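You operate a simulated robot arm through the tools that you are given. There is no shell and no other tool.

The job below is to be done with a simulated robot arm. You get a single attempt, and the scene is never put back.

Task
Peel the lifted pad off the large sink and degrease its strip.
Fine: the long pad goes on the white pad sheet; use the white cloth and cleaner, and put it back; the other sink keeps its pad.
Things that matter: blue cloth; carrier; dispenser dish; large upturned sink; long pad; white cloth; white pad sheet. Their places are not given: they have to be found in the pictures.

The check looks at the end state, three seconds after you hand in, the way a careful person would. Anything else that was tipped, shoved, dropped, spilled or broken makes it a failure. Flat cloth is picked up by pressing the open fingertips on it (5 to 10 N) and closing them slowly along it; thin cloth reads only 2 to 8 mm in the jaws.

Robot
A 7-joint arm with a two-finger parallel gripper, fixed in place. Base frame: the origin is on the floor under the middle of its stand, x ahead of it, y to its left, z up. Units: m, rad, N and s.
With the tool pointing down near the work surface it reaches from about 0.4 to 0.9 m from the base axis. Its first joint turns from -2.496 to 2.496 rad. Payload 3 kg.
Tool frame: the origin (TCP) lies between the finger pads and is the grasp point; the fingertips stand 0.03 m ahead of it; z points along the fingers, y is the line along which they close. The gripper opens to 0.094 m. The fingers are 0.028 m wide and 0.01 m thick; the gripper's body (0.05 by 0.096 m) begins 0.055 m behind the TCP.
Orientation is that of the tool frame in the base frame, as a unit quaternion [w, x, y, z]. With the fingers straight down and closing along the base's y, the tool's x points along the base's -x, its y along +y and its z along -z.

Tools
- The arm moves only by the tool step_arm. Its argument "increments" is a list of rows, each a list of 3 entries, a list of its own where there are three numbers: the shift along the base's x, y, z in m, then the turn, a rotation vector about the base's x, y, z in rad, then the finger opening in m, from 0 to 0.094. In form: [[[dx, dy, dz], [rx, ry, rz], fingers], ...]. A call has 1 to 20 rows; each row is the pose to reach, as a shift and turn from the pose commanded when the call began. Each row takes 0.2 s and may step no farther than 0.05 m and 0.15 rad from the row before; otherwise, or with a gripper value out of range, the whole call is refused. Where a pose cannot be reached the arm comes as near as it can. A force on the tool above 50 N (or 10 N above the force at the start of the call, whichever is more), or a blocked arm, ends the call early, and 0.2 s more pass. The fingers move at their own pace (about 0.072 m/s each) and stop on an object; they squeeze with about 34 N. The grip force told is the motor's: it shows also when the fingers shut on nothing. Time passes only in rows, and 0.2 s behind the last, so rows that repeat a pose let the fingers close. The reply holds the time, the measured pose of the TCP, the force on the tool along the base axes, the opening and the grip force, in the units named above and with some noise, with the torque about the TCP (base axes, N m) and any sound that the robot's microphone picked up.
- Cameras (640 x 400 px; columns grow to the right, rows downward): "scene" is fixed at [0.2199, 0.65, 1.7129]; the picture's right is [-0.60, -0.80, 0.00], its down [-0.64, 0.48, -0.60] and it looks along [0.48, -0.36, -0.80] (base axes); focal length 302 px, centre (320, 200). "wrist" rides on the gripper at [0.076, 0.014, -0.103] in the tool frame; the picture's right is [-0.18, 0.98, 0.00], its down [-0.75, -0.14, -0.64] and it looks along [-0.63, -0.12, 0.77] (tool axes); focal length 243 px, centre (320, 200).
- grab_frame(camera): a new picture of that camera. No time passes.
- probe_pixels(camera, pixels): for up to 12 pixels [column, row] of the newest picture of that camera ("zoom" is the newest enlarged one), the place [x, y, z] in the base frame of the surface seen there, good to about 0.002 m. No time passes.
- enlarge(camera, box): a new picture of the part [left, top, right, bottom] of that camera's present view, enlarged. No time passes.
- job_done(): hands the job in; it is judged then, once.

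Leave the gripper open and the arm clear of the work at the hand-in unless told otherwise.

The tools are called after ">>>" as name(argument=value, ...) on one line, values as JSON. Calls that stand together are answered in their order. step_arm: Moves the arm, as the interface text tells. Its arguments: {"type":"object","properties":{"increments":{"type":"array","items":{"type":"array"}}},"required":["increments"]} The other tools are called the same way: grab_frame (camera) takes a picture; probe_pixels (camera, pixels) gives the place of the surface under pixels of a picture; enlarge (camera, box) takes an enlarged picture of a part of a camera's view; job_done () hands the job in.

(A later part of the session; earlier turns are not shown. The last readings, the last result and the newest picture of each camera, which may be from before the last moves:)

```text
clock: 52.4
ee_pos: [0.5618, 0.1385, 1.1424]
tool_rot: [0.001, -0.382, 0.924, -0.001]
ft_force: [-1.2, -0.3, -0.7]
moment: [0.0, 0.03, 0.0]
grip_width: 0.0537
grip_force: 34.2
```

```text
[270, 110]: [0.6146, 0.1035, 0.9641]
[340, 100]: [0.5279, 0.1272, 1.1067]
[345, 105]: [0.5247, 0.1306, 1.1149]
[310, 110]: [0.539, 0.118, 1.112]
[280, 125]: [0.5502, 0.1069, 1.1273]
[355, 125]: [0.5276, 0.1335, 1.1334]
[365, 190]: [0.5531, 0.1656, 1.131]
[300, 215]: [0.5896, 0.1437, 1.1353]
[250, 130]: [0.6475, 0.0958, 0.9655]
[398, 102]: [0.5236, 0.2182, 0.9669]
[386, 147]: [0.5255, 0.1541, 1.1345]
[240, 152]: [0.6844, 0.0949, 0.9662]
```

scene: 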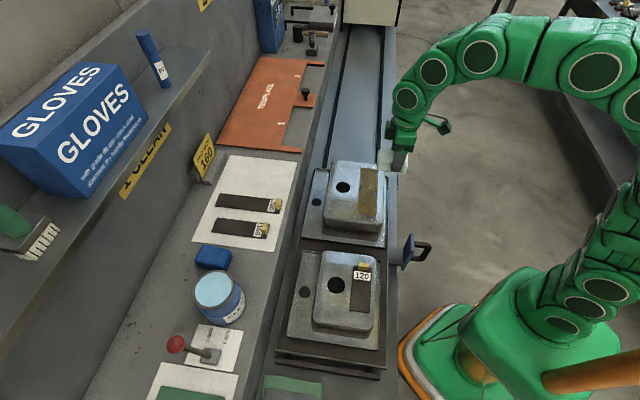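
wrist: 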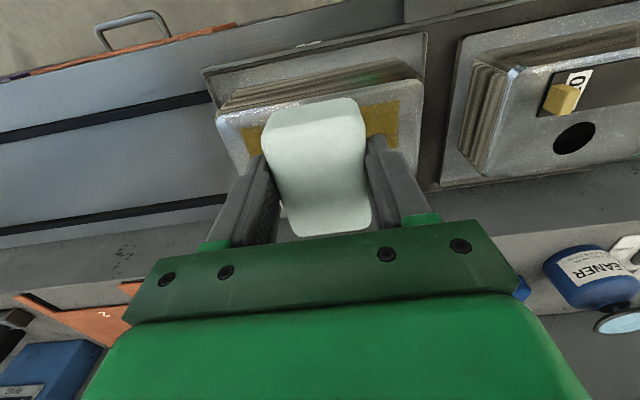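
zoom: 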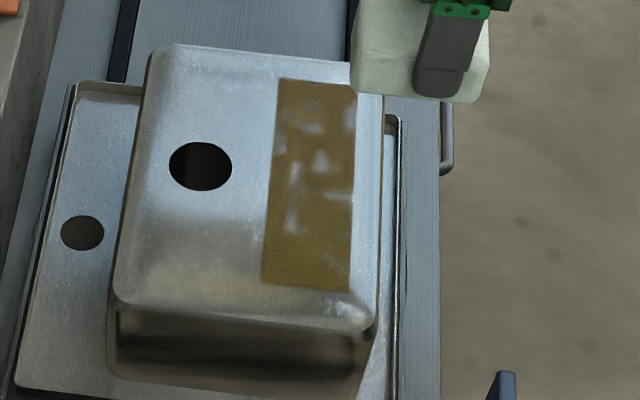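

The strip spans s 0.216–0.402 and n 0.520–0.580 at z≈0.964. The cloth is wide enough to cover it in one pass. I'm moving over its tab end (s≈0.385, n≈0.544) and coming down close.

>>> step_arm(increments=[[[0.03, -0.008, -0.02], [0, 0, 0], 0.0], [[0.06, -0.016, -0.045], [0, 0, 0], 0.0], [[0.08, -0.022, -0.07], [0, 0, 0], 0.0], [[0.0951, -0.0261, -0.095], [0, 0, 0], 0.0], [[0.0951, -0.0261, -0.115], [0, 0, 0], 0.0], [[0.0951, -0.0261, -0.122], [0, 0, 0], 0.0], [[0.0951, -0.0261, -0.122], [0, 0, 0], 0.0]])

>>> enlarge(camera="scene", box=[330, 130, 410, 230])

>>> grab_frame(camera="wrist")

```text
clock: 54.0
ee_pos: [0.6618, 0.1115, 1.0175]
tool_rot: [0.001, -0.383, 0.924, 0.001]
ft_force: [0.1, 0.3, -0.5]
moment: [-0.03, -0.01, 0.01]
grip_width: 0.0538
grip_force: 34.2
```

```text
4.00 times, centred on (370, 180) of scene
```

zoom: 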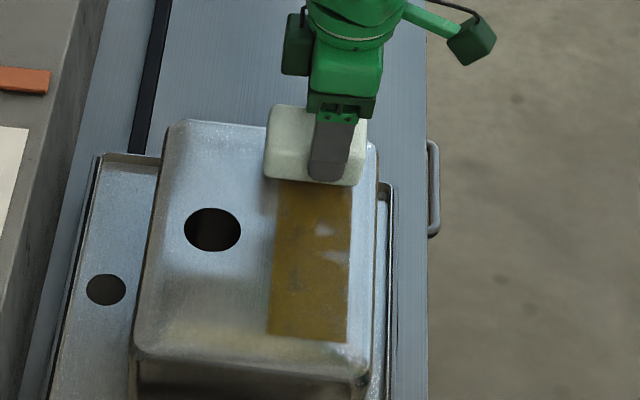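

```text
taken
```

wrist: 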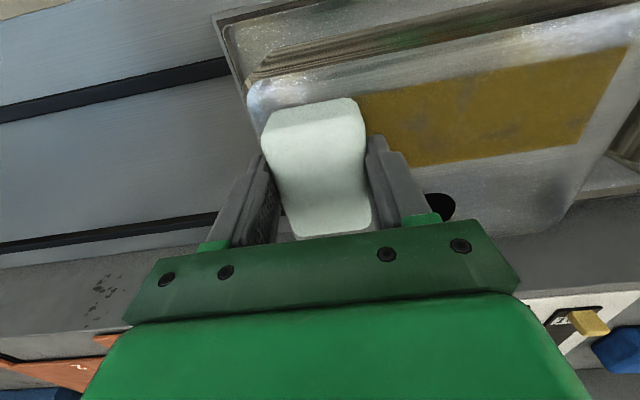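

The cloth sits just above the strip's tab end. I'm lowering in 1–2 mm steps to get a light pressing force.

>>> step_arm(increments=[[[0, 0, -0.002], [0, 0, 0], 0.0], [[0, 0, -0.004], [0, 0, 0], 0.0], [[0, 0, -0.004], [0, 0, 0], 0.0]])

>>> step_arm(increments=[[[0, 0, -0.0015], [0, 0, 0], 0.0], [[0, 0, -0.0015], [0, 0, 0], 0.0]])

```text
clock: 54.8
ee_pos: [0.6599, 0.1124, 1.012]
tool_rot: [0.001, -0.382, 0.924, 0.0]
ft_force: [0.7, 0.8, -1.6]
moment: [0.01, -0.01, -0.02]
grip_width: 0.0538
grip_force: 34.3
```

```text
clock: 55.4
ee_pos: [0.6606, 0.1128, 1.0115]
tool_rot: [0.001, -0.383, 0.924, -0.001]
ft_force: [-0.4, -0.7, 1.1]
moment: [0.09, 0.01, 0.01]
grip_width: 0.054
grip_force: 34.2
```

>>> step_arm(increments=[[[0, 0, -0.0015], [0, 0, 0], 0.0], [[0, 0, -0.0015], [0, 0, 0], 0.0]])

>>> step_arm(increments=[[[0, 0, -0.0015], [0, 0, 0], 0.0], [[0, 0, -0.0015], [0, 0, 0], 0.0]])

```text
clock: 56.0
ee_pos: [0.6611, 0.1118, 1.0111]
tool_rot: [0.002, -0.383, 0.924, 0.0]
ft_force: [-5.6, -6.5, 31.7]
moment: [-0.05, 0.29, 0.0]
grip_width: 0.0536
grip_force: 33.6
```

```text
clock: 56.6
ee_pos: [0.663, 0.1121, 1.0113]
tool_rot: [0.003, -0.383, 0.924, -0.001]
ft_force: [-3.3, -2.5, 11.3]
moment: [0.03, 0.15, 0.05]
grip_width: 0.0538
grip_force: 33.8
stopped in row 2: the force on the tool passed its limit at 50 N (the readings are from after the stop); the commanded pose is now the measured one
```

Contact is stiff, about 20 N per mm. The arm has settled at 11 N, which is a fair wiping force. I'm wiping along the strip in short strokes and checking the force as I go.

>>> step_arm(increments=[[[-0.0071, 0.0071, 0], [0, 0, 0], 0.0], [[-0.0141, 0.0141, 0], [0, 0, 0], 0.0], [[-0.0212, 0.0212, 0], [0, 0, 0], 0.0], [[-0.0283, 0.0283, 0], [0, 0, 0], 0.0]])

>>> enlarge(camera="scene", box=[330, 130, 410, 230])

```text
clock: 57.6
ee_pos: [0.6335, 0.1427, 1.0114]
tool_rot: [0.003, -0.382, 0.924, 0.0]
ft_force: [5.9, -3.0, 14.6]
moment: [0.0, -0.13, 0.01]
grip_width: 0.0537
grip_force: 33.7
```

```text
4.00 times, centred on (370, 180) of scene
```

zoom: 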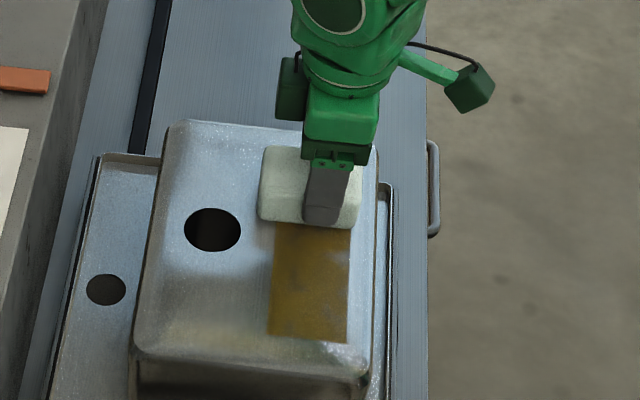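

The part already passed over looks clean. I'll continue along the strip with 0.3 mm less pressure.

>>> step_arm(increments=[[[-0.0071, 0.0071, 0.0003], [0, 0, 0], 0.0], [[-0.0141, 0.0141, 0.0003], [0, 0, 0], 0.0], [[-0.0212, 0.0212, 0.0003], [0, 0, 0], 0.0], [[-0.0283, 0.0283, 0.0003], [0, 0, 0], 0.0]])

>>> enlarge(camera="scene", box=[330, 130, 410, 230])

```text
clock: 58.6
ee_pos: [0.6098, 0.1665, 1.0108]
tool_rot: [0.003, -0.384, 0.924, -0.002]
ft_force: [-0.9, -1.1, 15.3]
moment: [0.13, 0.16, 0.02]
grip_width: 0.0539
grip_force: 34.3
stopped in row 4: the force on the tool passed its limit at 52 N (the readings are from after the stop); the commanded pose is now the measured one
```

```text
4.00 times, centred on (370, 180) of scene
```

zoom: 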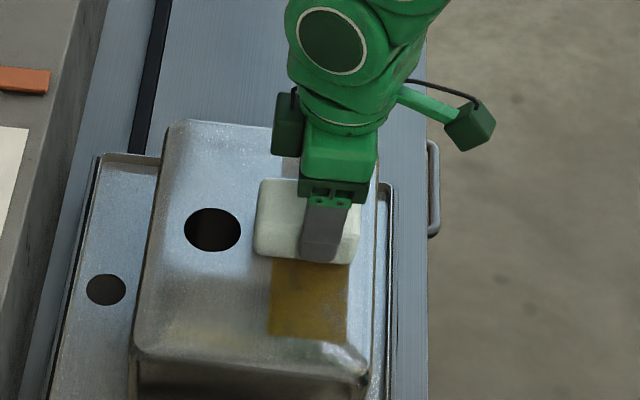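

A brief force spike stopped that stroke, though the surface behind the cloth is clean. I'll continue with slightly less pressure and shorter, slower rows.

>>> step_arm(increments=[[[0, 0, 0.0006], [0, 0, 0], 0.0], [[-0.004, 0.004, 0.0006], [0, 0, 0], 0.0], [[-0.008, 0.008, 0.0006], [0, 0, 0], 0.0], [[-0.012, 0.012, 0.0006], [0, 0, 0], 0.0], [[-0.016, 0.016, 0.0006], [0, 0, 0], 0.0], [[-0.02, 0.02, 0.0006], [0, 0, 0], 0.0]])

>>> enlarge(camera="scene", box=[330, 130, 410, 230])

```text
clock: 60.0
ee_pos: [0.5882, 0.1869, 1.0102]
tool_rot: [0.003, -0.383, 0.924, -0.002]
ft_force: [1.4, -0.8, 3.0]
moment: [-0.07, 0.08, 0.0]
grip_width: 0.0537
grip_force: 33.5
```

```text
4.00 times, centred on (370, 180) of scene
```

zoom: 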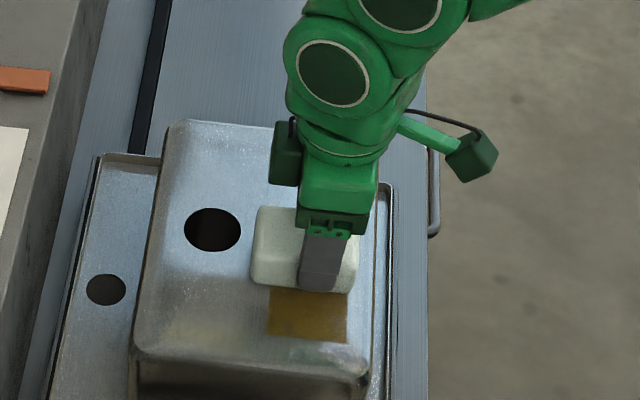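

Force is 3 N and the strip ahead is shrinking. I'm continuing the stroke towards the far end.

>>> step_arm(increments=[[[-0.004, 0.004, -0.0002], [0, 0, 0], 0.0], [[-0.008, 0.008, -0.0002], [0, 0, 0], 0.0], [[-0.012, 0.012, -0.0002], [0, 0, 0], 0.0], [[-0.016, 0.016, -0.0002], [0, 0, 0], 0.0], [[-0.02, 0.02, -0.0002], [0, 0, 0], 0.0]])

>>> enlarge(camera="scene", box=[330, 130, 410, 230])

```text
clock: 61.2
ee_pos: [0.5698, 0.2062, 1.0112]
tool_rot: [0.003, -0.382, 0.924, -0.002]
ft_force: [-0.7, -0.5, -1.0]
moment: [-0.02, 0.01, 0.02]
grip_width: 0.0538
grip_force: 34.7
```

```text
4.00 times, centred on (370, 180) of scene
```

zoom: 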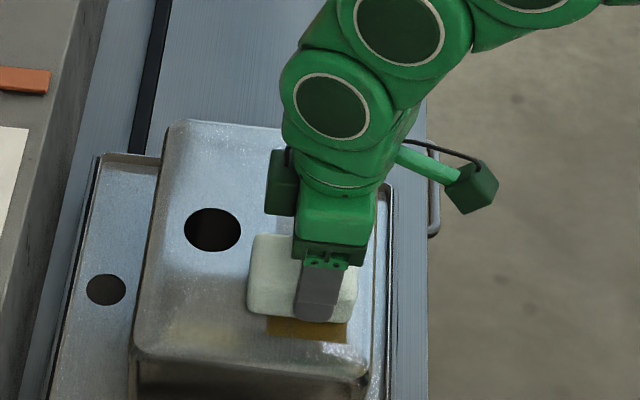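

Contact has gone light here. I'm lowering slightly until it presses again before finishing the end.

>>> step_arm(increments=[[[0, 0, -0.0006], [0, 0, 0], 0.0], [[0, 0, -0.0006], [0, 0, 0], 0.0]])

```text
clock: 61.8
ee_pos: [0.5693, 0.2083, 1.0115]
tool_rot: [0.004, -0.383, 0.924, -0.002]
ft_force: [-1.7, -0.2, 7.6]
moment: [0.16, 0.26, 0.04]
grip_width: 0.0537
grip_force: 34.0
```

Now 7.6 N. I'm finishing the stroke to s≈0.232.

>>> step_arm(increments=[[[-0.003, 0.003, 0], [0, 0, 0], 0.0], [[-0.006, 0.006, 0], [0, 0, 0], 0.0], [[-0.009, 0.009, 0], [0, 0, 0], 0.0], [[-0.012, 0.012, 0], [0, 0, 0], 0.0], [[-0.015, 0.015, 0], [0, 0, 0], 0.0], [[-0.018, 0.018, 0], [0, 0, 0], 0.0], [[-0.018, 0.018, 0], [0, 0, 0], 0.0]])

>>> enlarge(camera="scene", box=[330, 130, 410, 230])

>>> grab_frame(camera="wrist")

```text
clock: 63.4
ee_pos: [0.5506, 0.2255, 1.0097]
tool_rot: [0.003, -0.382, 0.924, -0.001]
ft_force: [9.5, -5.3, 29.2]
moment: [0.01, -0.2, -0.06]
grip_width: 0.0541
grip_force: 33.9
```

```text
4.00 times, centred on (370, 180) of scene
```

zoom: 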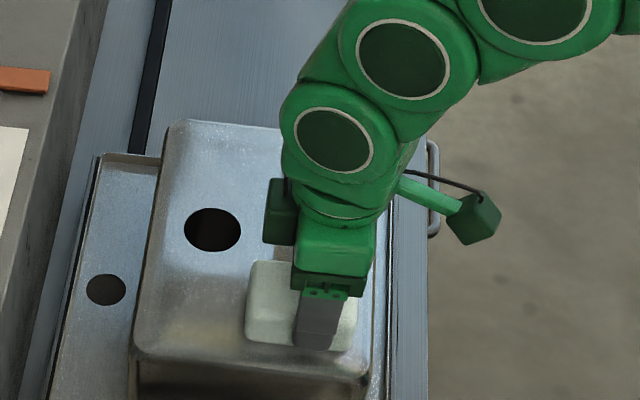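

```text
taken
```

wrist: 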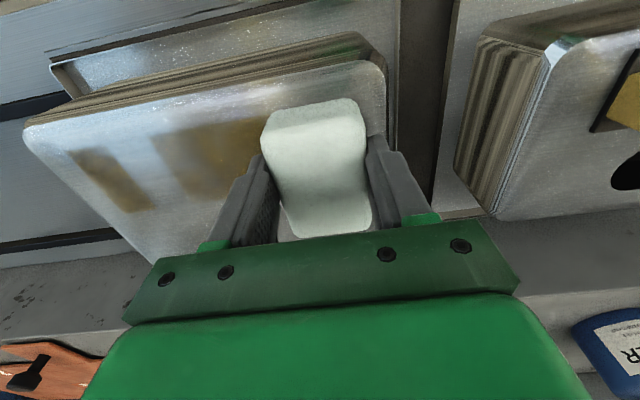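

The wrist view shows golden patches still left at (110,175) and (210,150), so more passes are needed. I'll ease the pressure a little and wipe back towards the tab end.

>>> step_arm(increments=[[[0, 0, 0.0006], [0, 0, 0], 0.0], [[0.004, -0.004, 0.0006], [0, 0, 0], 0.0], [[0.009, -0.009, 0.0006], [0, 0, 0], 0.0], [[0.014, -0.014, 0.0006], [0, 0, 0], 0.0], [[0.019, -0.019, 0.0006], [0, 0, 0], 0.0], [[0.024, -0.024, 0.0006], [0, 0, 0], 0.0]])

```text
clock: 64.8
ee_pos: [0.5765, 0.2012, 1.0098]
tool_rot: [0.003, -0.383, 0.924, -0.001]
ft_force: [0.4, -0.3, 0.0]
moment: [-0.01, 0.03, 0.0]
grip_width: 0.0537
grip_force: 34.3
```

>>> step_arm(increments=[[[0, 0, -0.0006], [0, 0, 0], 0.0], [[0, 0, -0.0008], [0, 0, 0], 0.0]])

```text
clock: 65.4
ee_pos: [0.5743, 0.2014, 1.0106]
tool_rot: [0.003, -0.383, 0.924, -0.002]
ft_force: [5.5, 0.8, 11.3]
moment: [0.02, 0.08, -0.03]
grip_width: 0.0539
grip_force: 34.2
```

11 N here. I'm scrubbing towards the tab end and back in short strokes.

>>> step_arm(increments=[[[0.005, -0.005, 0], [0, 0, 0], 0.0], [[0.01, -0.01, 0], [0, 0, 0], 0.0], [[0.015, -0.015, 0], [0, 0, 0], 0.0], [[0.02, -0.02, 0], [0, 0, 0], 0.0]])

>>> enlarge(camera="wrist", box=[20, 40, 440, 260])

```text
clock: 66.4
ee_pos: [0.5944, 0.1812, 1.0095]
tool_rot: [0.004, -0.382, 0.924, -0.002]
ft_force: [-8.8, 10.4, 31.2]
moment: [0.52, 0.44, -0.01]
grip_width: 0.0539
grip_force: 34.0
```

```text
1.52 times, centred on (230, 150) of wrist
```

zoom: 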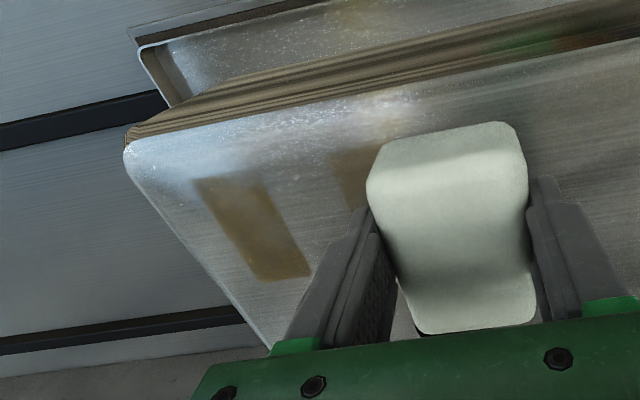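

Two patches remain, one at the tab end and one ahead of the cloth; the rest behind is clean. Force is 31 N, so I'll ease 0.5 mm and carry on towards the tab end.

>>> step_arm(increments=[[[0, 0, 0.0004], [0, 0, 0], 0.0], [[0.005, -0.005, 0.0004], [0, 0, 0], 0.0], [[0.01, -0.01, 0.0004], [0, 0, 0], 0.0], [[0.015, -0.015, 0.0004], [0, 0, 0], 0.0]])

```text
clock: 67.4
ee_pos: [0.6083, 0.1662, 1.009]
tool_rot: [0.002, -0.382, 0.924, -0.002]
ft_force: [-8.2, 5.9, 20.9]
moment: [0.39, 0.29, 0.06]
grip_width: 0.0536
grip_force: 33.7
```

>>> step_arm(increments=[[[0.005, -0.005, 0.0001], [0, 0, 0], 0.0], [[0.01, -0.01, 0.0001], [0, 0, 0], 0.0], [[0.015, -0.015, 0.0001], [0, 0, 0], 0.0], [[0.02, -0.02, 0.0001], [0, 0, 0], 0.0]])

>>> enlarge(camera="wrist", box=[120, 20, 640, 260])

```text
clock: 68.4
ee_pos: [0.632, 0.1469, 1.0102]
tool_rot: [0.004, -0.383, 0.924, -0.003]
ft_force: [0.5, 0.1, 0.4]
moment: [0.04, 0.0, -0.01]
grip_width: 0.0538
grip_force: 34.1
```

```text
1.23 times, centred on (380, 140) of wrist
```

zoom: 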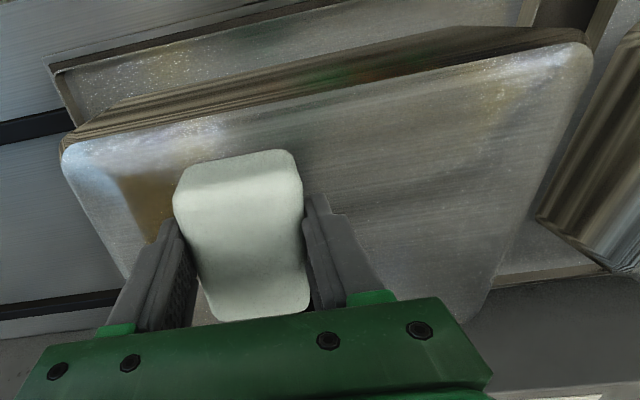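

Everything behind the cloth is clean now; only the tab-end patch is left. Contact went light again, so I'm pressing a little and wiping onto it.

>>> step_arm(increments=[[[0, 0, -0.0006], [0, 0, 0], 0.0], [[0, 0, -0.0008], [0, 0, 0], 0.0]])

```text
clock: 69.0
ee_pos: [0.6295, 0.1457, 1.0103]
tool_rot: [0.003, -0.382, 0.924, -0.002]
ft_force: [-0.5, -0.4, 8.1]
moment: [-0.01, 0.17, 0.01]
grip_width: 0.0537
grip_force: 33.9
```

>>> step_arm(increments=[[[0.005, -0.005, 0], [0, 0, 0], 0.0], [[0.01, -0.01, 0], [0, 0, 0], 0.0], [[0.015, -0.015, 0], [0, 0, 0], 0.0], [[0.02, -0.02, 0], [0, 0, 0], 0.0]])

```text
clock: 70.0
ee_pos: [0.6508, 0.1273, 1.0102]
tool_rot: [0.003, -0.382, 0.924, -0.001]
ft_force: [0.8, -0.1, -1.1]
moment: [0.02, 0.01, 0.03]
grip_width: 0.0539
grip_force: 33.7
```

Contact is lost again at s=0.370, so I'm lowering a bit more here.

>>> step_arm(increments=[[[0, 0, -0.0006], [0, 0, 0], 0.0], [[0, 0, -0.001], [0, 0, 0], 0.0]])

```text
clock: 70.6
ee_pos: [0.6515, 0.1276, 1.0089]
tool_rot: [0.003, -0.382, 0.924, -0.002]
ft_force: [-2.0, 0.2, 11.3]
moment: [0.1, 0.35, 0.01]
grip_width: 0.0542
grip_force: 33.9
```

11 N. I'm wiping on to s≈0.395 and back over the tab end.

>>> step_arm(increments=[[[0.005, -0.005, -0.0002], [0, 0, 0], 0.0], [[0.01, -0.01, -0.0003], [0, 0, 0], 0.0], [[0.015, -0.015, -0.0004], [0, 0, 0], 0.0], [[0.018, -0.018, -0.0005], [0, 0, 0], 0.0]])

>>> enlarge(camera="wrist", box=[120, 20, 640, 260])

```text
clock: 71.6
ee_pos: [0.6685, 0.1083, 1.0097]
tool_rot: [0.004, -0.383, 0.924, -0.003]
ft_force: [-12.9, 7.2, 39.8]
moment: [0.55, 0.7, 0.07]
grip_width: 0.054
grip_force: 33.8
```

```text
1.23 times, centred on (380, 140) of wrist
```

zoom: 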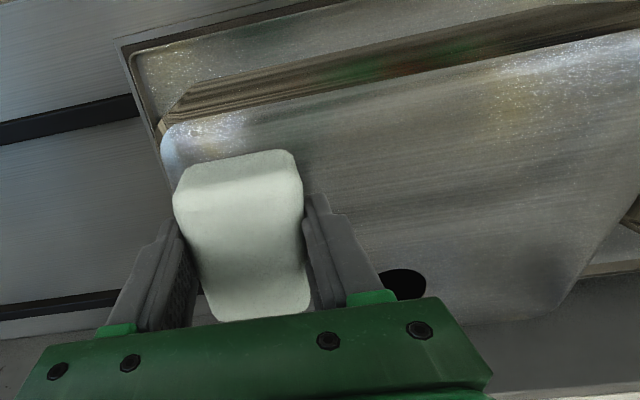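

Force is 40 N at s=0.396. I'm easing 0.9 mm and wiping back over this end.

>>> step_arm(increments=[[[0, 0, 0.0009], [0, 0, 0], 0.0], [[-0.004, 0.004, 0.0009], [0, 0, 0], 0.0], [[-0.008, 0.008, 0.0009], [0, 0, 0], 0.0], [[-0.012, 0.012, 0.0009], [0, 0, 0], 0.0]])

>>> step_arm(increments=[[[-0.005, 0.005, 0], [0, 0, 0], 0.0], [[-0.01, 0.01, 0], [0, 0, 0], 0.0], [[-0.015, 0.015, 0], [0, 0, 0], 0.0], [[-0.02, 0.02, 0], [0, 0, 0], 0.0]])

```text
clock: 72.6
ee_pos: [0.657, 0.12, 1.0089]
tool_rot: [0.003, -0.384, 0.923, -0.002]
ft_force: [9.0, -9.9, 30.0]
moment: [-0.04, -0.27, -0.07]
grip_width: 0.0536
grip_force: 33.6
```

```text
clock: 73.6
ee_pos: [0.6375, 0.1402, 1.0092]
tool_rot: [0.005, -0.382, 0.924, -0.001]
ft_force: [9.5, -6.8, 27.8]
moment: [-0.17, 0.14, 0.07]
grip_width: 0.0537
grip_force: 34.7
```

Now I'm lifting the cloth off and drawing back to inspect the whole strip.

>>> step_arm(increments=[[[0, 0, 0.005], [0, 0, 0], 0.0], [[0, 0, 0.03], [0, 0, 0], 0.0], [[-0.02, -0.02, 0.06], [0, 0, 0], 0.0], [[-0.045, -0.045, 0.09], [0, 0, 0], 0.0], [[-0.07, -0.07, 0.12], [0, 0, 0], 0.0], [[-0.07, -0.07, 0.12], [0, 0, 0], 0.0]])

>>> grab_frame(camera="scene")

>>> enlarge(camera="scene", box=[330, 150, 410, 240])

>>> grab_frame(camera="wrist")

```text
clock: 75.0
ee_pos: [0.5617, 0.0667, 1.1315]
tool_rot: [0.004, -0.384, 0.923, -0.001]
ft_force: [0.2, 0.9, -1.0]
moment: [0.0, 0.01, 0.03]
grip_width: 0.0536
grip_force: 34.0
```

```text
taken
```

scene: 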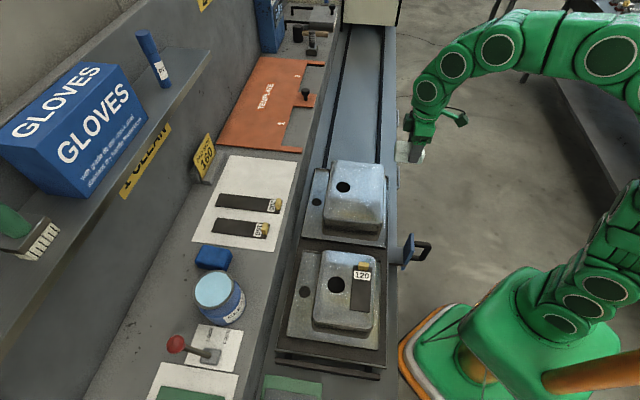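

```text
4.44 times, centred on (370, 195) of scene
```

zoom: 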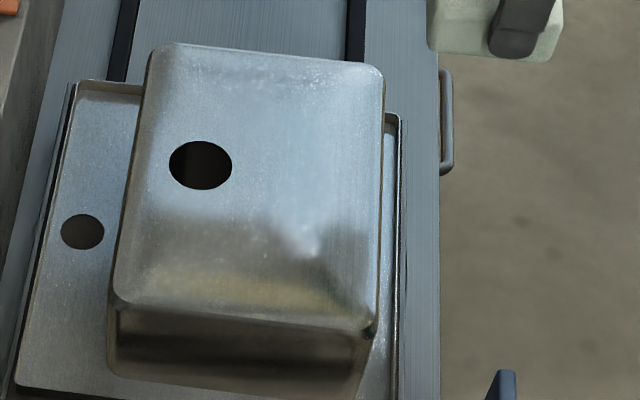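

```text
taken
```

wrist: 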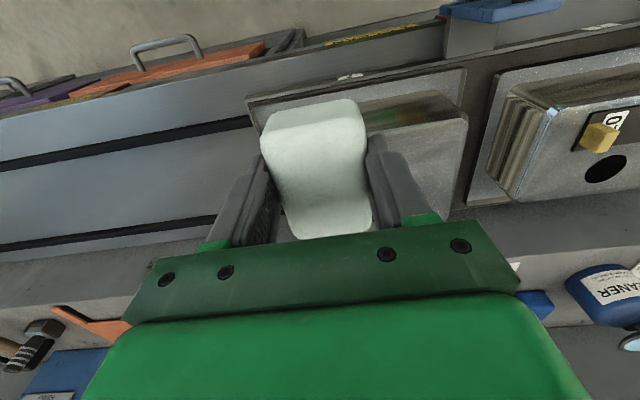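

The strip looks gone and the sink hasn't shifted (its hole is still at the same pixel). I'll look closer for leftover residue.

>>> enlarge(camera="scene", box=[350, 160, 390, 225])

>>> enlarge(camera="wrist", box=[330, 60, 520, 200])

>>> enlarge(camera="scene", box=[390, 130, 430, 170])

>>> enlarge(camera="scene", box=[160, 140, 320, 380])

```text
6.15 times, centred on (370, 192) of scene
```

zoom: 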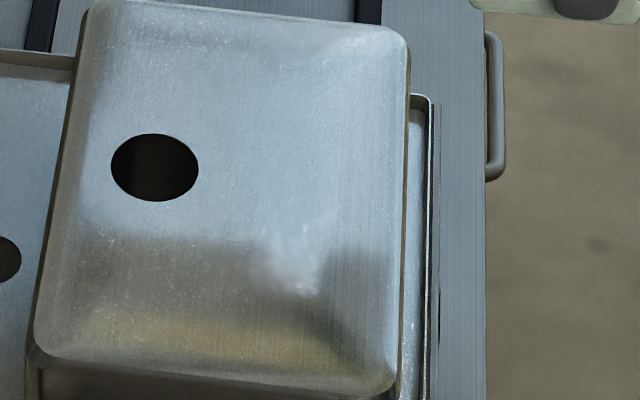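

```text
2.86 times, centred on (425, 130) of wrist
```

zoom: 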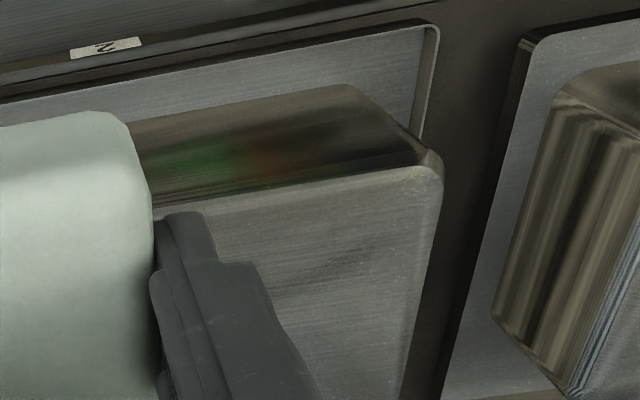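

```text
10.00 times, centred on (410, 150) of scene
```

zoom: 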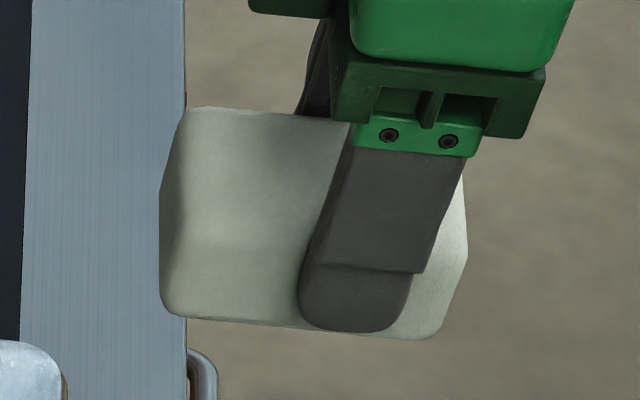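

```text
1.67 times, centred on (240, 260) of scene
```

zoom: 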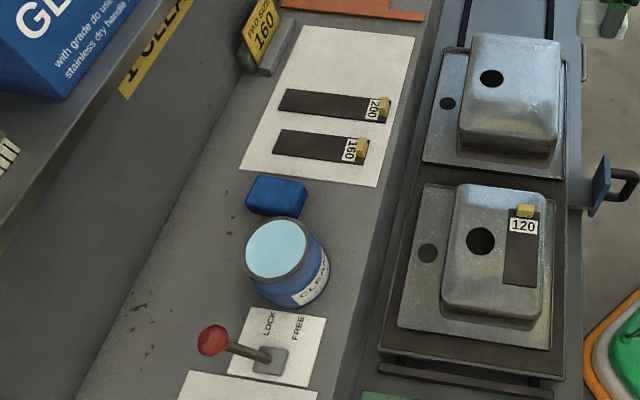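

The long pad, the blue cloth and the small sink are all as they should be. A bright spot near px (364,203) could be reflection or residue, so I'll move the wrist camera past the tab end to view the strip area from another angle.

>>> step_arm(increments=[[[0.035, -0.012, -0.01], [0, 0, 0], 0.0], [[0.07, -0.024, -0.02], [0, 0, 0], 0.0], [[0.106, -0.035, -0.03], [0, 0, 0], 0.0], [[0.106, -0.035, -0.03], [0, 0, 0], 0.0]])

>>> grab_frame(camera="wrist")

>>> enlarge(camera="wrist", box=[320, 40, 600, 220])

>>> enlarge(camera="scene", box=[350, 160, 390, 225])

```text
clock: 76.0
ee_pos: [0.6709, 0.0322, 1.0993]
tool_rot: [0.003, -0.382, 0.924, -0.002]
ft_force: [-0.3, 0.3, -0.5]
moment: [-0.01, -0.02, 0.0]
grip_width: 0.054
grip_force: 33.9
```

```text
taken
```

wrist: 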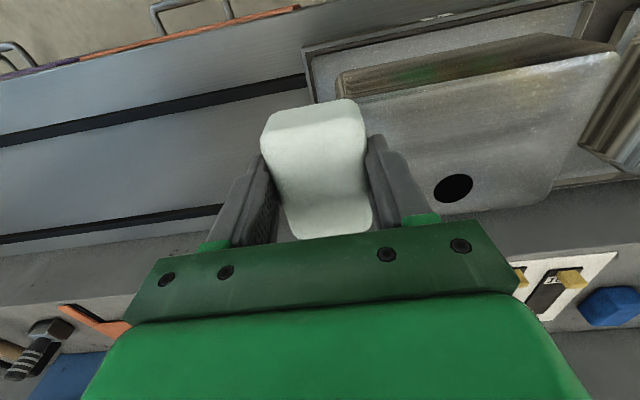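

```text
2.22 times, centred on (460, 130) of wrist
```

zoom: 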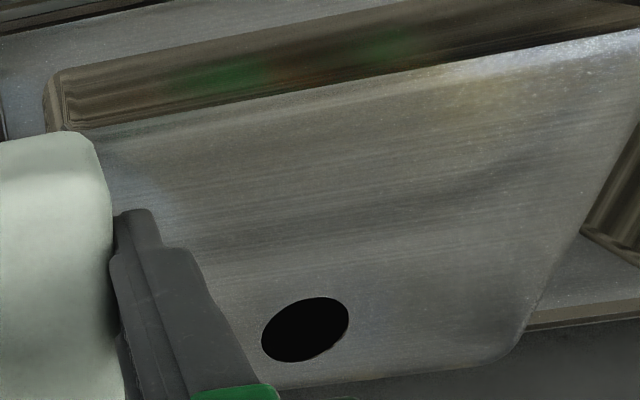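

```text
6.15 times, centred on (370, 192) of scene
```

zoom: 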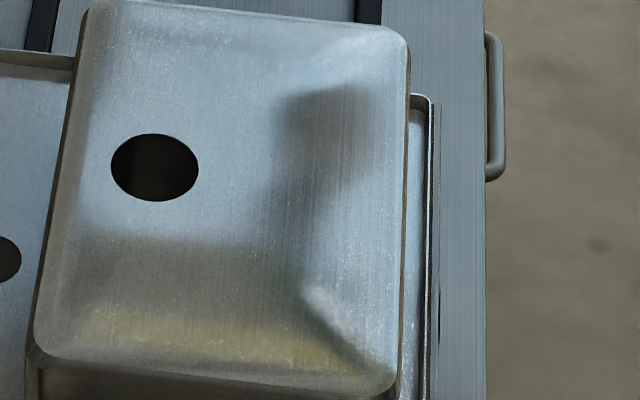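

The bright spot moved with the arm, so it's only a reflection and the strip is clean. Now I'm carrying the cloth back to its place on the bench, first to a hover point in front of it.

>>> step_arm(increments=[[[0, 0, 0.03], [0, 0, 0], 0.0], [[-0.01, 0.03, 0.055], [0, 0, 0], 0.0], [[-0.024, 0.073, 0.065], [0, 0, 0], 0.0], [[-0.038, 0.118, 0.07], [0, 0, 0], 0.0], [[-0.052, 0.164, 0.07], [0, 0, 0], 0.0], [[-0.066, 0.21, 0.07], [0, 0, 0], 0.0], [[-0.08, 0.256, 0.07], [0, 0, 0], 0.0], [[-0.094, 0.302, 0.07], [0, 0, 0.015], 0.0], [[-0.108, 0.348, 0.07], [0, 0, 0.015], 0.0], [[-0.122, 0.394, 0.07], [0, 0, 0.015], 0.0], [[-0.136, 0.44, 0.07], [0, 0, 0.015], 0.0], [[-0.15, 0.486, 0.07], [0, 0, 0.015], 0.0], [[-0.152, 0.4953, 0.07], [0, 0, 0.015], 0.0], [[-0.152, 0.4953, 0.07], [0, 0, 0.015], 0.0]])

>>> grab_frame(camera="wrist")

>>> grab_frame(camera="scene")

```text
clock: 79.0
ee_pos: [0.5173, 0.5284, 1.1701]
tool_rot: [0.003, -0.389, 0.921, -0.001]
ft_force: [0.3, 0.2, 0.5]
moment: [0.01, -0.02, 0.0]
grip_width: 0.0538
grip_force: 34.3
```

```text
taken
```

wrist: 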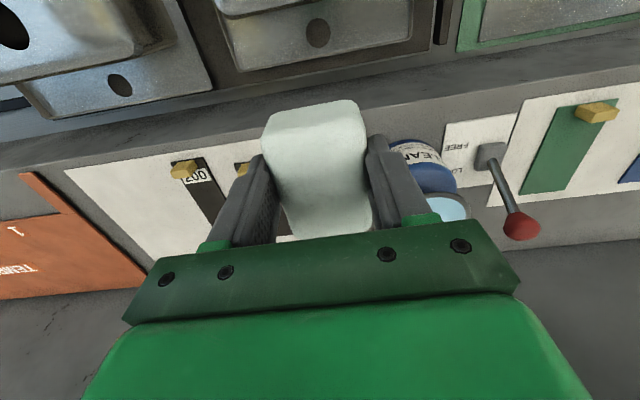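

```text
taken
```

scene: 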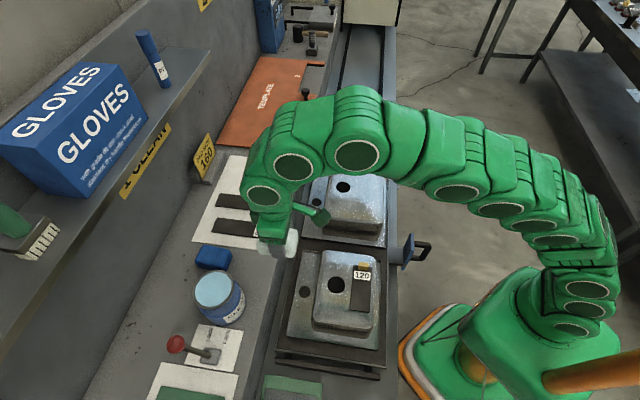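

I'm retracing the pick-up path in reverse, stopping 5 mm above the bench.

>>> step_arm(increments=[[[0.0192, 0.0139, -0.022], [0, 0, 0], 0.0], [[0.0362, 0.0309, -0.047], [0, 0, 0], 0.0], [[0.0562, 0.0509, -0.067], [0, 0, 0], 0.0], [[0.0612, 0.0559, -0.092], [0, 0, 0], 0.0], [[0.0612, 0.0559, -0.117], [0, 0, 0], 0.0], [[0.0612, 0.0559, -0.137], [0, 0, 0], 0.0], [[0.0612, 0.0559, -0.147], [0, 0, 0], 0.0], [[0.0612, 0.0559, -0.147], [0, 0, 0], 0.0]])

>>> grab_frame(camera="wrist")

>>> enlarge(camera="scene", box=[180, 200, 320, 330])

```text
clock: 80.8
ee_pos: [0.5806, 0.588, 1.0226]
tool_rot: [0.003, -0.39, 0.921, -0.002]
ft_force: [0.0, 1.2, -0.2]
moment: [0.01, 0.0, 0.01]
grip_width: 0.0539
grip_force: 33.8
```

```text
taken
```

wrist: 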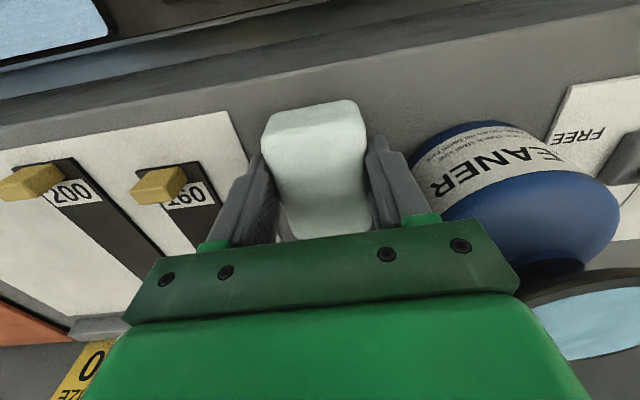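

```text
3.08 times, centred on (250, 265) of scene
```

zoom: 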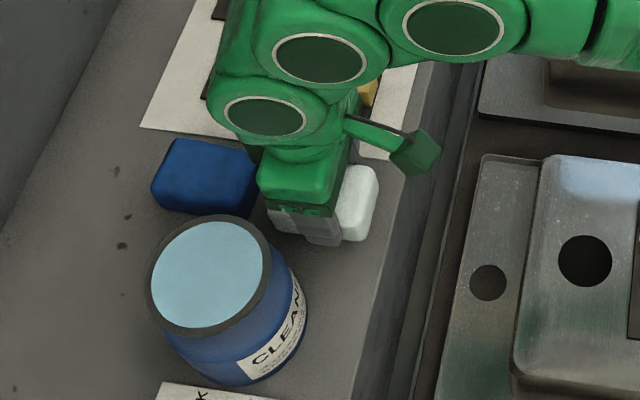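

The position is within about 4 mm of the original. I'll correct that and lower the last few millimetres gently until the bench carries it.

>>> step_arm(increments=[[[-0.0018, -0.0033, -0.001], [0, 0, 0], 0.0], [[-0.0018, -0.0033, -0.003], [0, 0, 0], 0.0], [[-0.0018, -0.0033, -0.003], [0, 0, 0], 0.0]])

>>> step_arm(increments=[[[0, 0, -0.001], [0, 0, 0], 0.0], [[0, 0, -0.001], [0, 0, 0], 0.0]])

```text
clock: 81.6
ee_pos: [0.5788, 0.584, 1.0206]
tool_rot: [0.003, -0.39, 0.921, -0.002]
ft_force: [-0.1, 0.3, -0.3]
moment: [-0.02, -0.04, -0.02]
grip_width: 0.0538
grip_force: 33.8
```

```text
clock: 82.2
ee_pos: [0.5794, 0.5831, 1.0179]
tool_rot: [0.003, -0.39, 0.921, -0.002]
ft_force: [0.2, -0.2, -0.6]
moment: [0.02, 0.01, 0.06]
grip_width: 0.0538
grip_force: 34.3
```

>>> step_arm(increments=[[[0, 0, -0.001], [0, 0, 0], 0.0], [[0, 0, -0.001], [0, 0, 0], 0.0]])

```text
clock: 82.8
ee_pos: [0.5802, 0.5826, 1.0179]
tool_rot: [0.003, -0.39, 0.921, -0.003]
ft_force: [0.2, 0.4, -0.7]
moment: [0.02, 0.02, 0.0]
grip_width: 0.0537
grip_force: 33.8
```

Still no contact, so another millimetre.

>>> step_arm(increments=[[[0, 0, -0.001], [0, 0, 0], 0.0], [[0, 0, -0.001], [0, 0, 0], 0.0]])

```text
clock: 83.4
ee_pos: [0.579, 0.5827, 1.0152]
tool_rot: [0.003, -0.389, 0.921, -0.001]
ft_force: [-0.8, 0.3, -1.2]
moment: [0.01, 0.05, 0.01]
grip_width: 0.0539
grip_force: 33.7
```

>>> step_arm(increments=[[[0, 0, -0.001], [0, 0, 0], 0.0], [[0, 0, -0.001], [0, 0, 0], 0.0]])

>>> enlarge(camera="wrist", box=[220, 60, 420, 240])

```text
clock: 84.0
ee_pos: [0.5796, 0.5827, 1.015]
tool_rot: [0.003, -0.39, 0.921, -0.001]
ft_force: [1.2, -0.5, 1.9]
moment: [0.0, 0.09, 0.03]
grip_width: 0.0539
grip_force: 34.4
```

```text
2.22 times, centred on (320, 150) of wrist
```

zoom: 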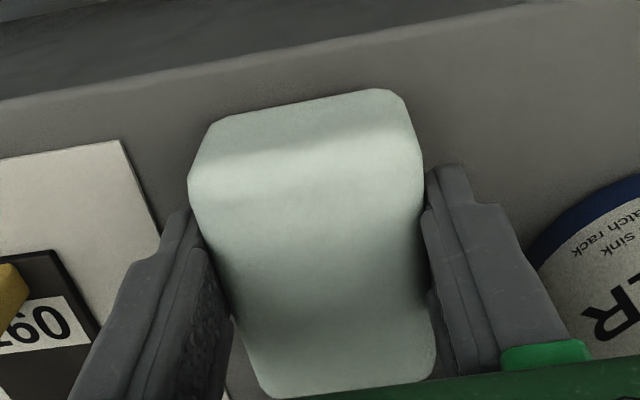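

The bench is now carrying it (1.9 N up). I'm opening the fingers in stages and lifting straight up.

>>> step_arm(increments=[[[0, 0, 0], [0, 0, 0], 0.058], [[0, 0, 0], [0, 0, 0], 0.066], [[0, 0, 0], [0, 0, 0], 0.073], [[0, 0, 0], [0, 0, 0], 0.073], [[0, 0, 0.02], [0, 0, 0], 0.073], [[0, 0, 0.045], [0, 0, 0], 0.073], [[0, 0, 0.07], [0, 0, 0], 0.073], [[-0.01, -0.01, 0.09], [0, 0, 0], 0.073], [[-0.03, -0.03, 0.115], [0, 0, 0], 0.073], [[-0.05, -0.05, 0.135], [0, 0, 0], 0.073], [[-0.05, -0.05, 0.135], [0, 0, 0], 0.073]])

>>> grab_frame(camera="wrist")

>>> enlarge(camera="scene", box=[190, 235, 280, 325])

```text
clock: 86.4
ee_pos: [0.5285, 0.5326, 1.1507]
tool_rot: [0.003, -0.39, 0.921, -0.001]
ft_force: [-0.9, -0.7, 0.2]
moment: [0.03, -0.04, 0.03]
grip_width: 0.0729
grip_force: 0.1
```

```text
taken
```

wrist: 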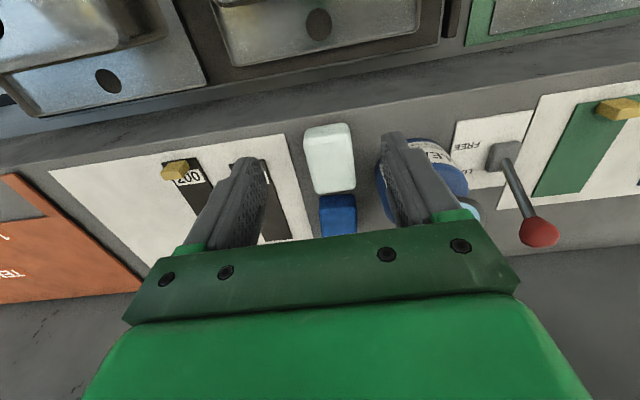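

```text
4.44 times, centred on (235, 280) of scene
```

zoom: 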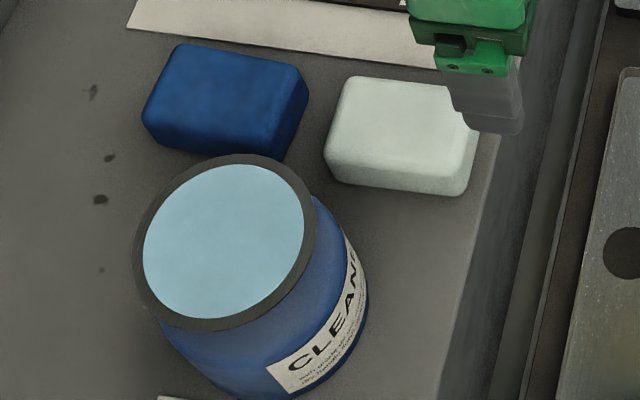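

The cloth is back in its place beside the untouched blue cloth and the dish. I'll probe its position against the original.

>>> probe_pixels(camera="zoom", pixels=[[350, 85], [458, 150], [335, 140], [330, 178], [462, 190], [400, 120], [222, 245], [225, 100]])

>>> probe_pixels(camera="wrist", pixels=[[308, 145], [350, 140], [314, 188], [353, 184], [331, 165]])

```text
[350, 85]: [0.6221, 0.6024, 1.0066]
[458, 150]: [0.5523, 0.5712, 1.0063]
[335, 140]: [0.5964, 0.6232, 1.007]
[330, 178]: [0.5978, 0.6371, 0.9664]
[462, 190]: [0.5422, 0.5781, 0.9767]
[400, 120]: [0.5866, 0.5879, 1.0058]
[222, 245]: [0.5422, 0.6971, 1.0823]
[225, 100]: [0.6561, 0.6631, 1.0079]
```

```text
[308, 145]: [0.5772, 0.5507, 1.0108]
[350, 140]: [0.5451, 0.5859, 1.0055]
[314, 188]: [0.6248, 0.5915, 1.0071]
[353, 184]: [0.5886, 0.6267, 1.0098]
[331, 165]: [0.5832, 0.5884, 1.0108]
```

The cloth is within about 6 mm of where it was, and the dish is unmoved. The last thing is to return the lever to FREE, as I found it. I'll probe the knob in the newest pictures.

>>> grab_frame(camera="scene")

>>> enlarge(camera="scene", box=[150, 320, 230, 370])

>>> probe_pixels(camera="zoom", pixels=[[150, 190], [190, 140], [255, 190], [210, 250], [190, 190], [230, 230], [230, 150], [290, 220], [380, 250], [450, 270], [160, 220], [215, 190]])

```text
taken
```

scene: 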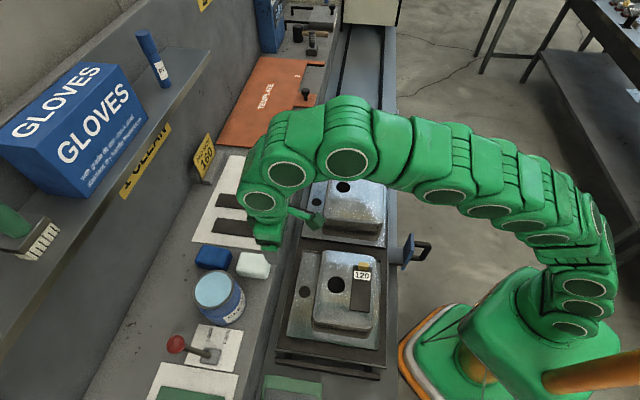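

```text
8.00 times, centred on (190, 345) of scene
```

zoom: 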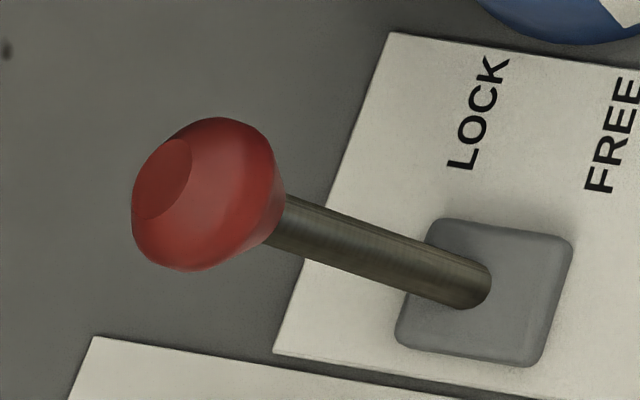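

```text
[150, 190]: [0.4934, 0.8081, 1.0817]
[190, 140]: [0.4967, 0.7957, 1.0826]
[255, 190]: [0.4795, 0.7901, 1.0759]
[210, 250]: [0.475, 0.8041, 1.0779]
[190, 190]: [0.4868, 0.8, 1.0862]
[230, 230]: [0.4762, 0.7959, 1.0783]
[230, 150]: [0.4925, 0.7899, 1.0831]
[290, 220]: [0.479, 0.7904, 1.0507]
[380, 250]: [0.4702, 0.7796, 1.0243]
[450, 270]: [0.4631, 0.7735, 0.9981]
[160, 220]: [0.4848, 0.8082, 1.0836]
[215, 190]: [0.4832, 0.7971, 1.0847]
```

The knob's centre is near (0.484,0.797,1.07). I'm moving in front of it with the fingers open 70 mm and tilting the tool outward about 0.35 rad, away from the shelf.

>>> step_arm(increments=[[[-0.03, 0.0227, 0.005], [0.04, -0.04, 0], 0.07], [[-0.065, 0.049, 0.01], [0.085, -0.085, -0.008], 0.07], [[-0.1, 0.0757, 0.02], [0.13, -0.13, -0.016], 0.07], [[-0.135, 0.1021, 0.025], [0.175, -0.175, -0.016], 0.07], [[-0.165, 0.1248, 0.025], [0.215, -0.215, -0.016], 0.07], [[-0.1762, 0.1333, 0.025], [0.2475, -0.2475, -0.016], 0.07], [[-0.1762, 0.1333, 0.025], [0.2475, -0.2475, -0.016], 0.07]])

>>> grab_frame(camera="wrist")

```text
clock: 88.0
ee_pos: [0.354, 0.6661, 1.1758]
tool_rot: [0.165, -0.376, 0.91, 0.063]
ft_force: [-0.1, 0.4, 0.1]
moment: [-0.01, -0.01, -0.01]
grip_width: 0.07
grip_force: 0.2
```

```text
taken
```

wrist: 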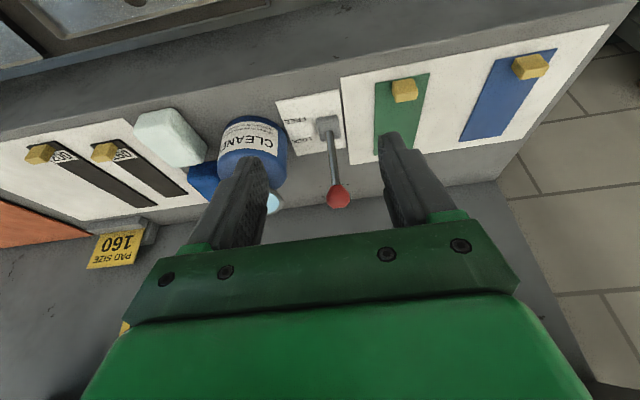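

The knob is centred between the fingers. I'm moving to a point just above and behind it along the tool axis.

>>> step_arm(increments=[[[0.029, 0.029, -0.01], [0, 0, 0], 0.07], [[0.058, 0.058, -0.02], [0, 0, 0], 0.07], [[0.087, 0.087, -0.03], [0, 0, 0], 0.07], [[0.115, 0.115, -0.04], [0, 0, 0], 0.07], [[0.115, 0.115, -0.04], [0, 0, 0], 0.07]])

>>> grab_frame(camera="wrist")

>>> grab_frame(camera="scene")

```text
clock: 89.2
ee_pos: [0.4647, 0.7751, 1.1404]
tool_rot: [0.165, -0.374, 0.91, 0.063]
ft_force: [1.7, 0.3, -0.9]
moment: [0.06, 0.07, 0.07]
grip_width: 0.0699
grip_force: 0.1
out of reach, approached as far as the arm can: row 4, 5
```

```text
taken
```

wrist: 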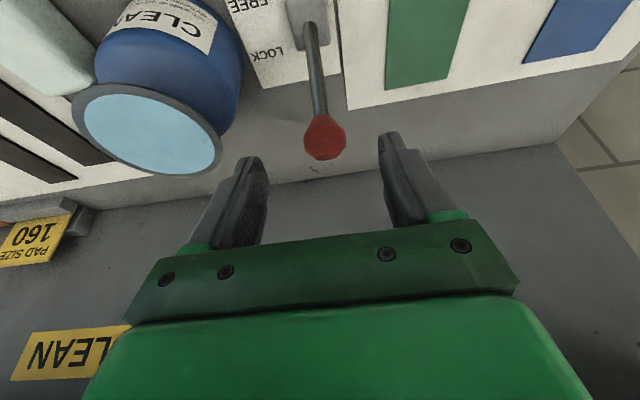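

```text
taken
```

scene: 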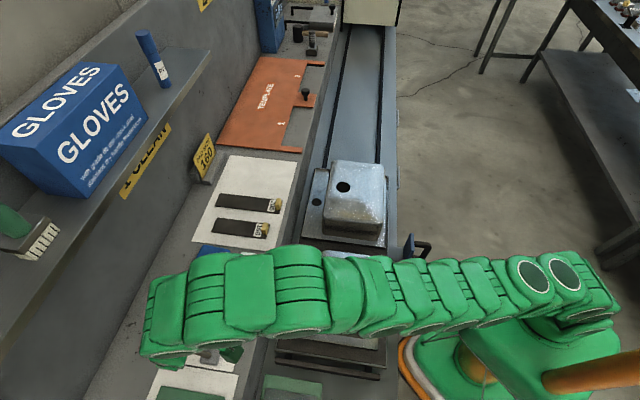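

The arm stopped at its reach limit, just short of that point. Lower down there's more reach, and the knob at (325,140) is centred between the fingertips. I'm going down along the tool axis so the fingers straddle the knob.

>>> step_arm(increments=[[[0.003, 0.003, -0.018], [0, 0, 0], 0.07], [[0.009, 0.009, -0.036], [0, 0, 0], 0.07], [[0.015, 0.015, -0.054], [0, 0, 0], 0.07], [[0.02, 0.02, -0.068], [0, 0, 0], 0.07], [[0.02, 0.02, -0.068], [0, 0, 0], 0.07]])

>>> grab_frame(camera="wrist")

```text
clock: 90.4
ee_pos: [0.4836, 0.7947, 1.0727]
tool_rot: [0.166, -0.376, 0.91, 0.063]
ft_force: [0.2, 0.5, 0.3]
moment: [0.04, -0.01, -0.02]
grip_width: 0.0699
grip_force: 0.1
```

```text
taken
```

wrist: 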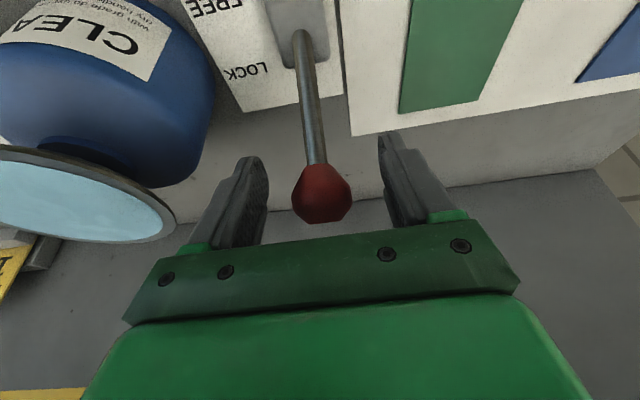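

The knob sits between the fingers. I'm closing on it.

>>> step_arm(increments=[[[0, 0, 0], [0, 0, 0], 0.055], [[0, 0, 0], [0, 0, 0], 0.045], [[0, 0, 0], [0, 0, 0], 0.035], [[0, 0, 0], [0, 0, 0], 0.02], [[0, 0, 0], [0, 0, 0], 0.02]])

>>> enlarge(camera="wrist", box=[200, 60, 440, 260])

```text
clock: 91.6
ee_pos: [0.4819, 0.7937, 1.074]
tool_rot: [0.164, -0.375, 0.91, 0.063]
ft_force: [4.2, -7.6, -1.8]
moment: [0.04, -0.05, -0.1]
grip_width: 0.0369
grip_force: 45.2
```

```text
2.00 times, centred on (320, 160) of wrist
```

zoom: 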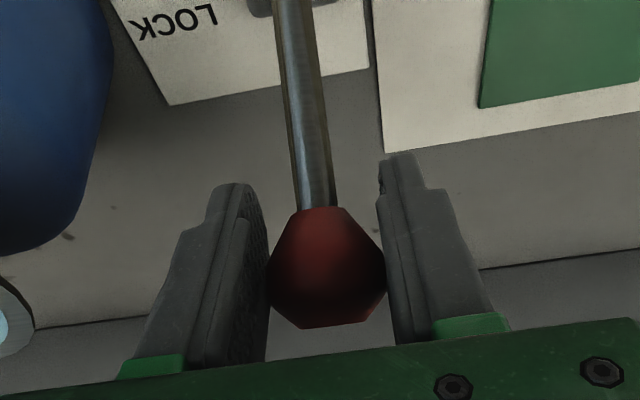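

The knob is held (37 mm). I'm swinging it back along its arc towards FREE, small steps with a check midway.

>>> step_arm(increments=[[[-0.0052, -0.0052, 0.003], [0, 0, 0], 0.02], [[-0.0103, -0.0103, 0.0057], [0, 0, 0], 0.02], [[-0.0204, -0.0204, 0.0089], [0, 0, 0], 0.02], [[-0.0308, -0.0308, 0.01], [0, 0, 0], 0.02], [[-0.0308, -0.0308, 0.01], [0, 0, 0], 0.02]])

>>> enlarge(camera="wrist", box=[200, 60, 440, 260])

```text
clock: 92.8
ee_pos: [0.4508, 0.7633, 1.0781]
tool_rot: [0.163, -0.377, 0.91, 0.063]
ft_force: [0.1, -0.5, -5.0]
moment: [-0.2, 0.24, -0.1]
grip_width: 0.0206
grip_force: 0.4
```

```text
2.00 times, centred on (320, 160) of wrist
```

zoom: 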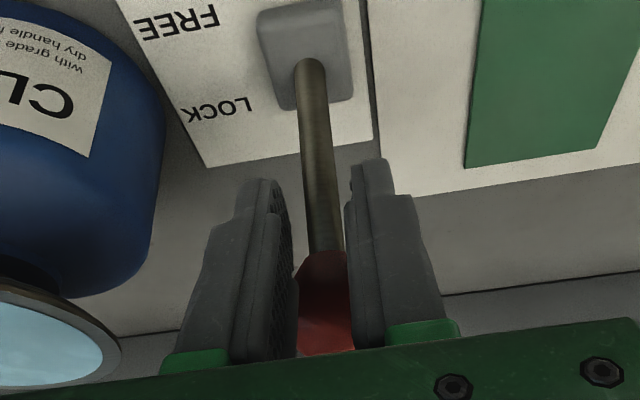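

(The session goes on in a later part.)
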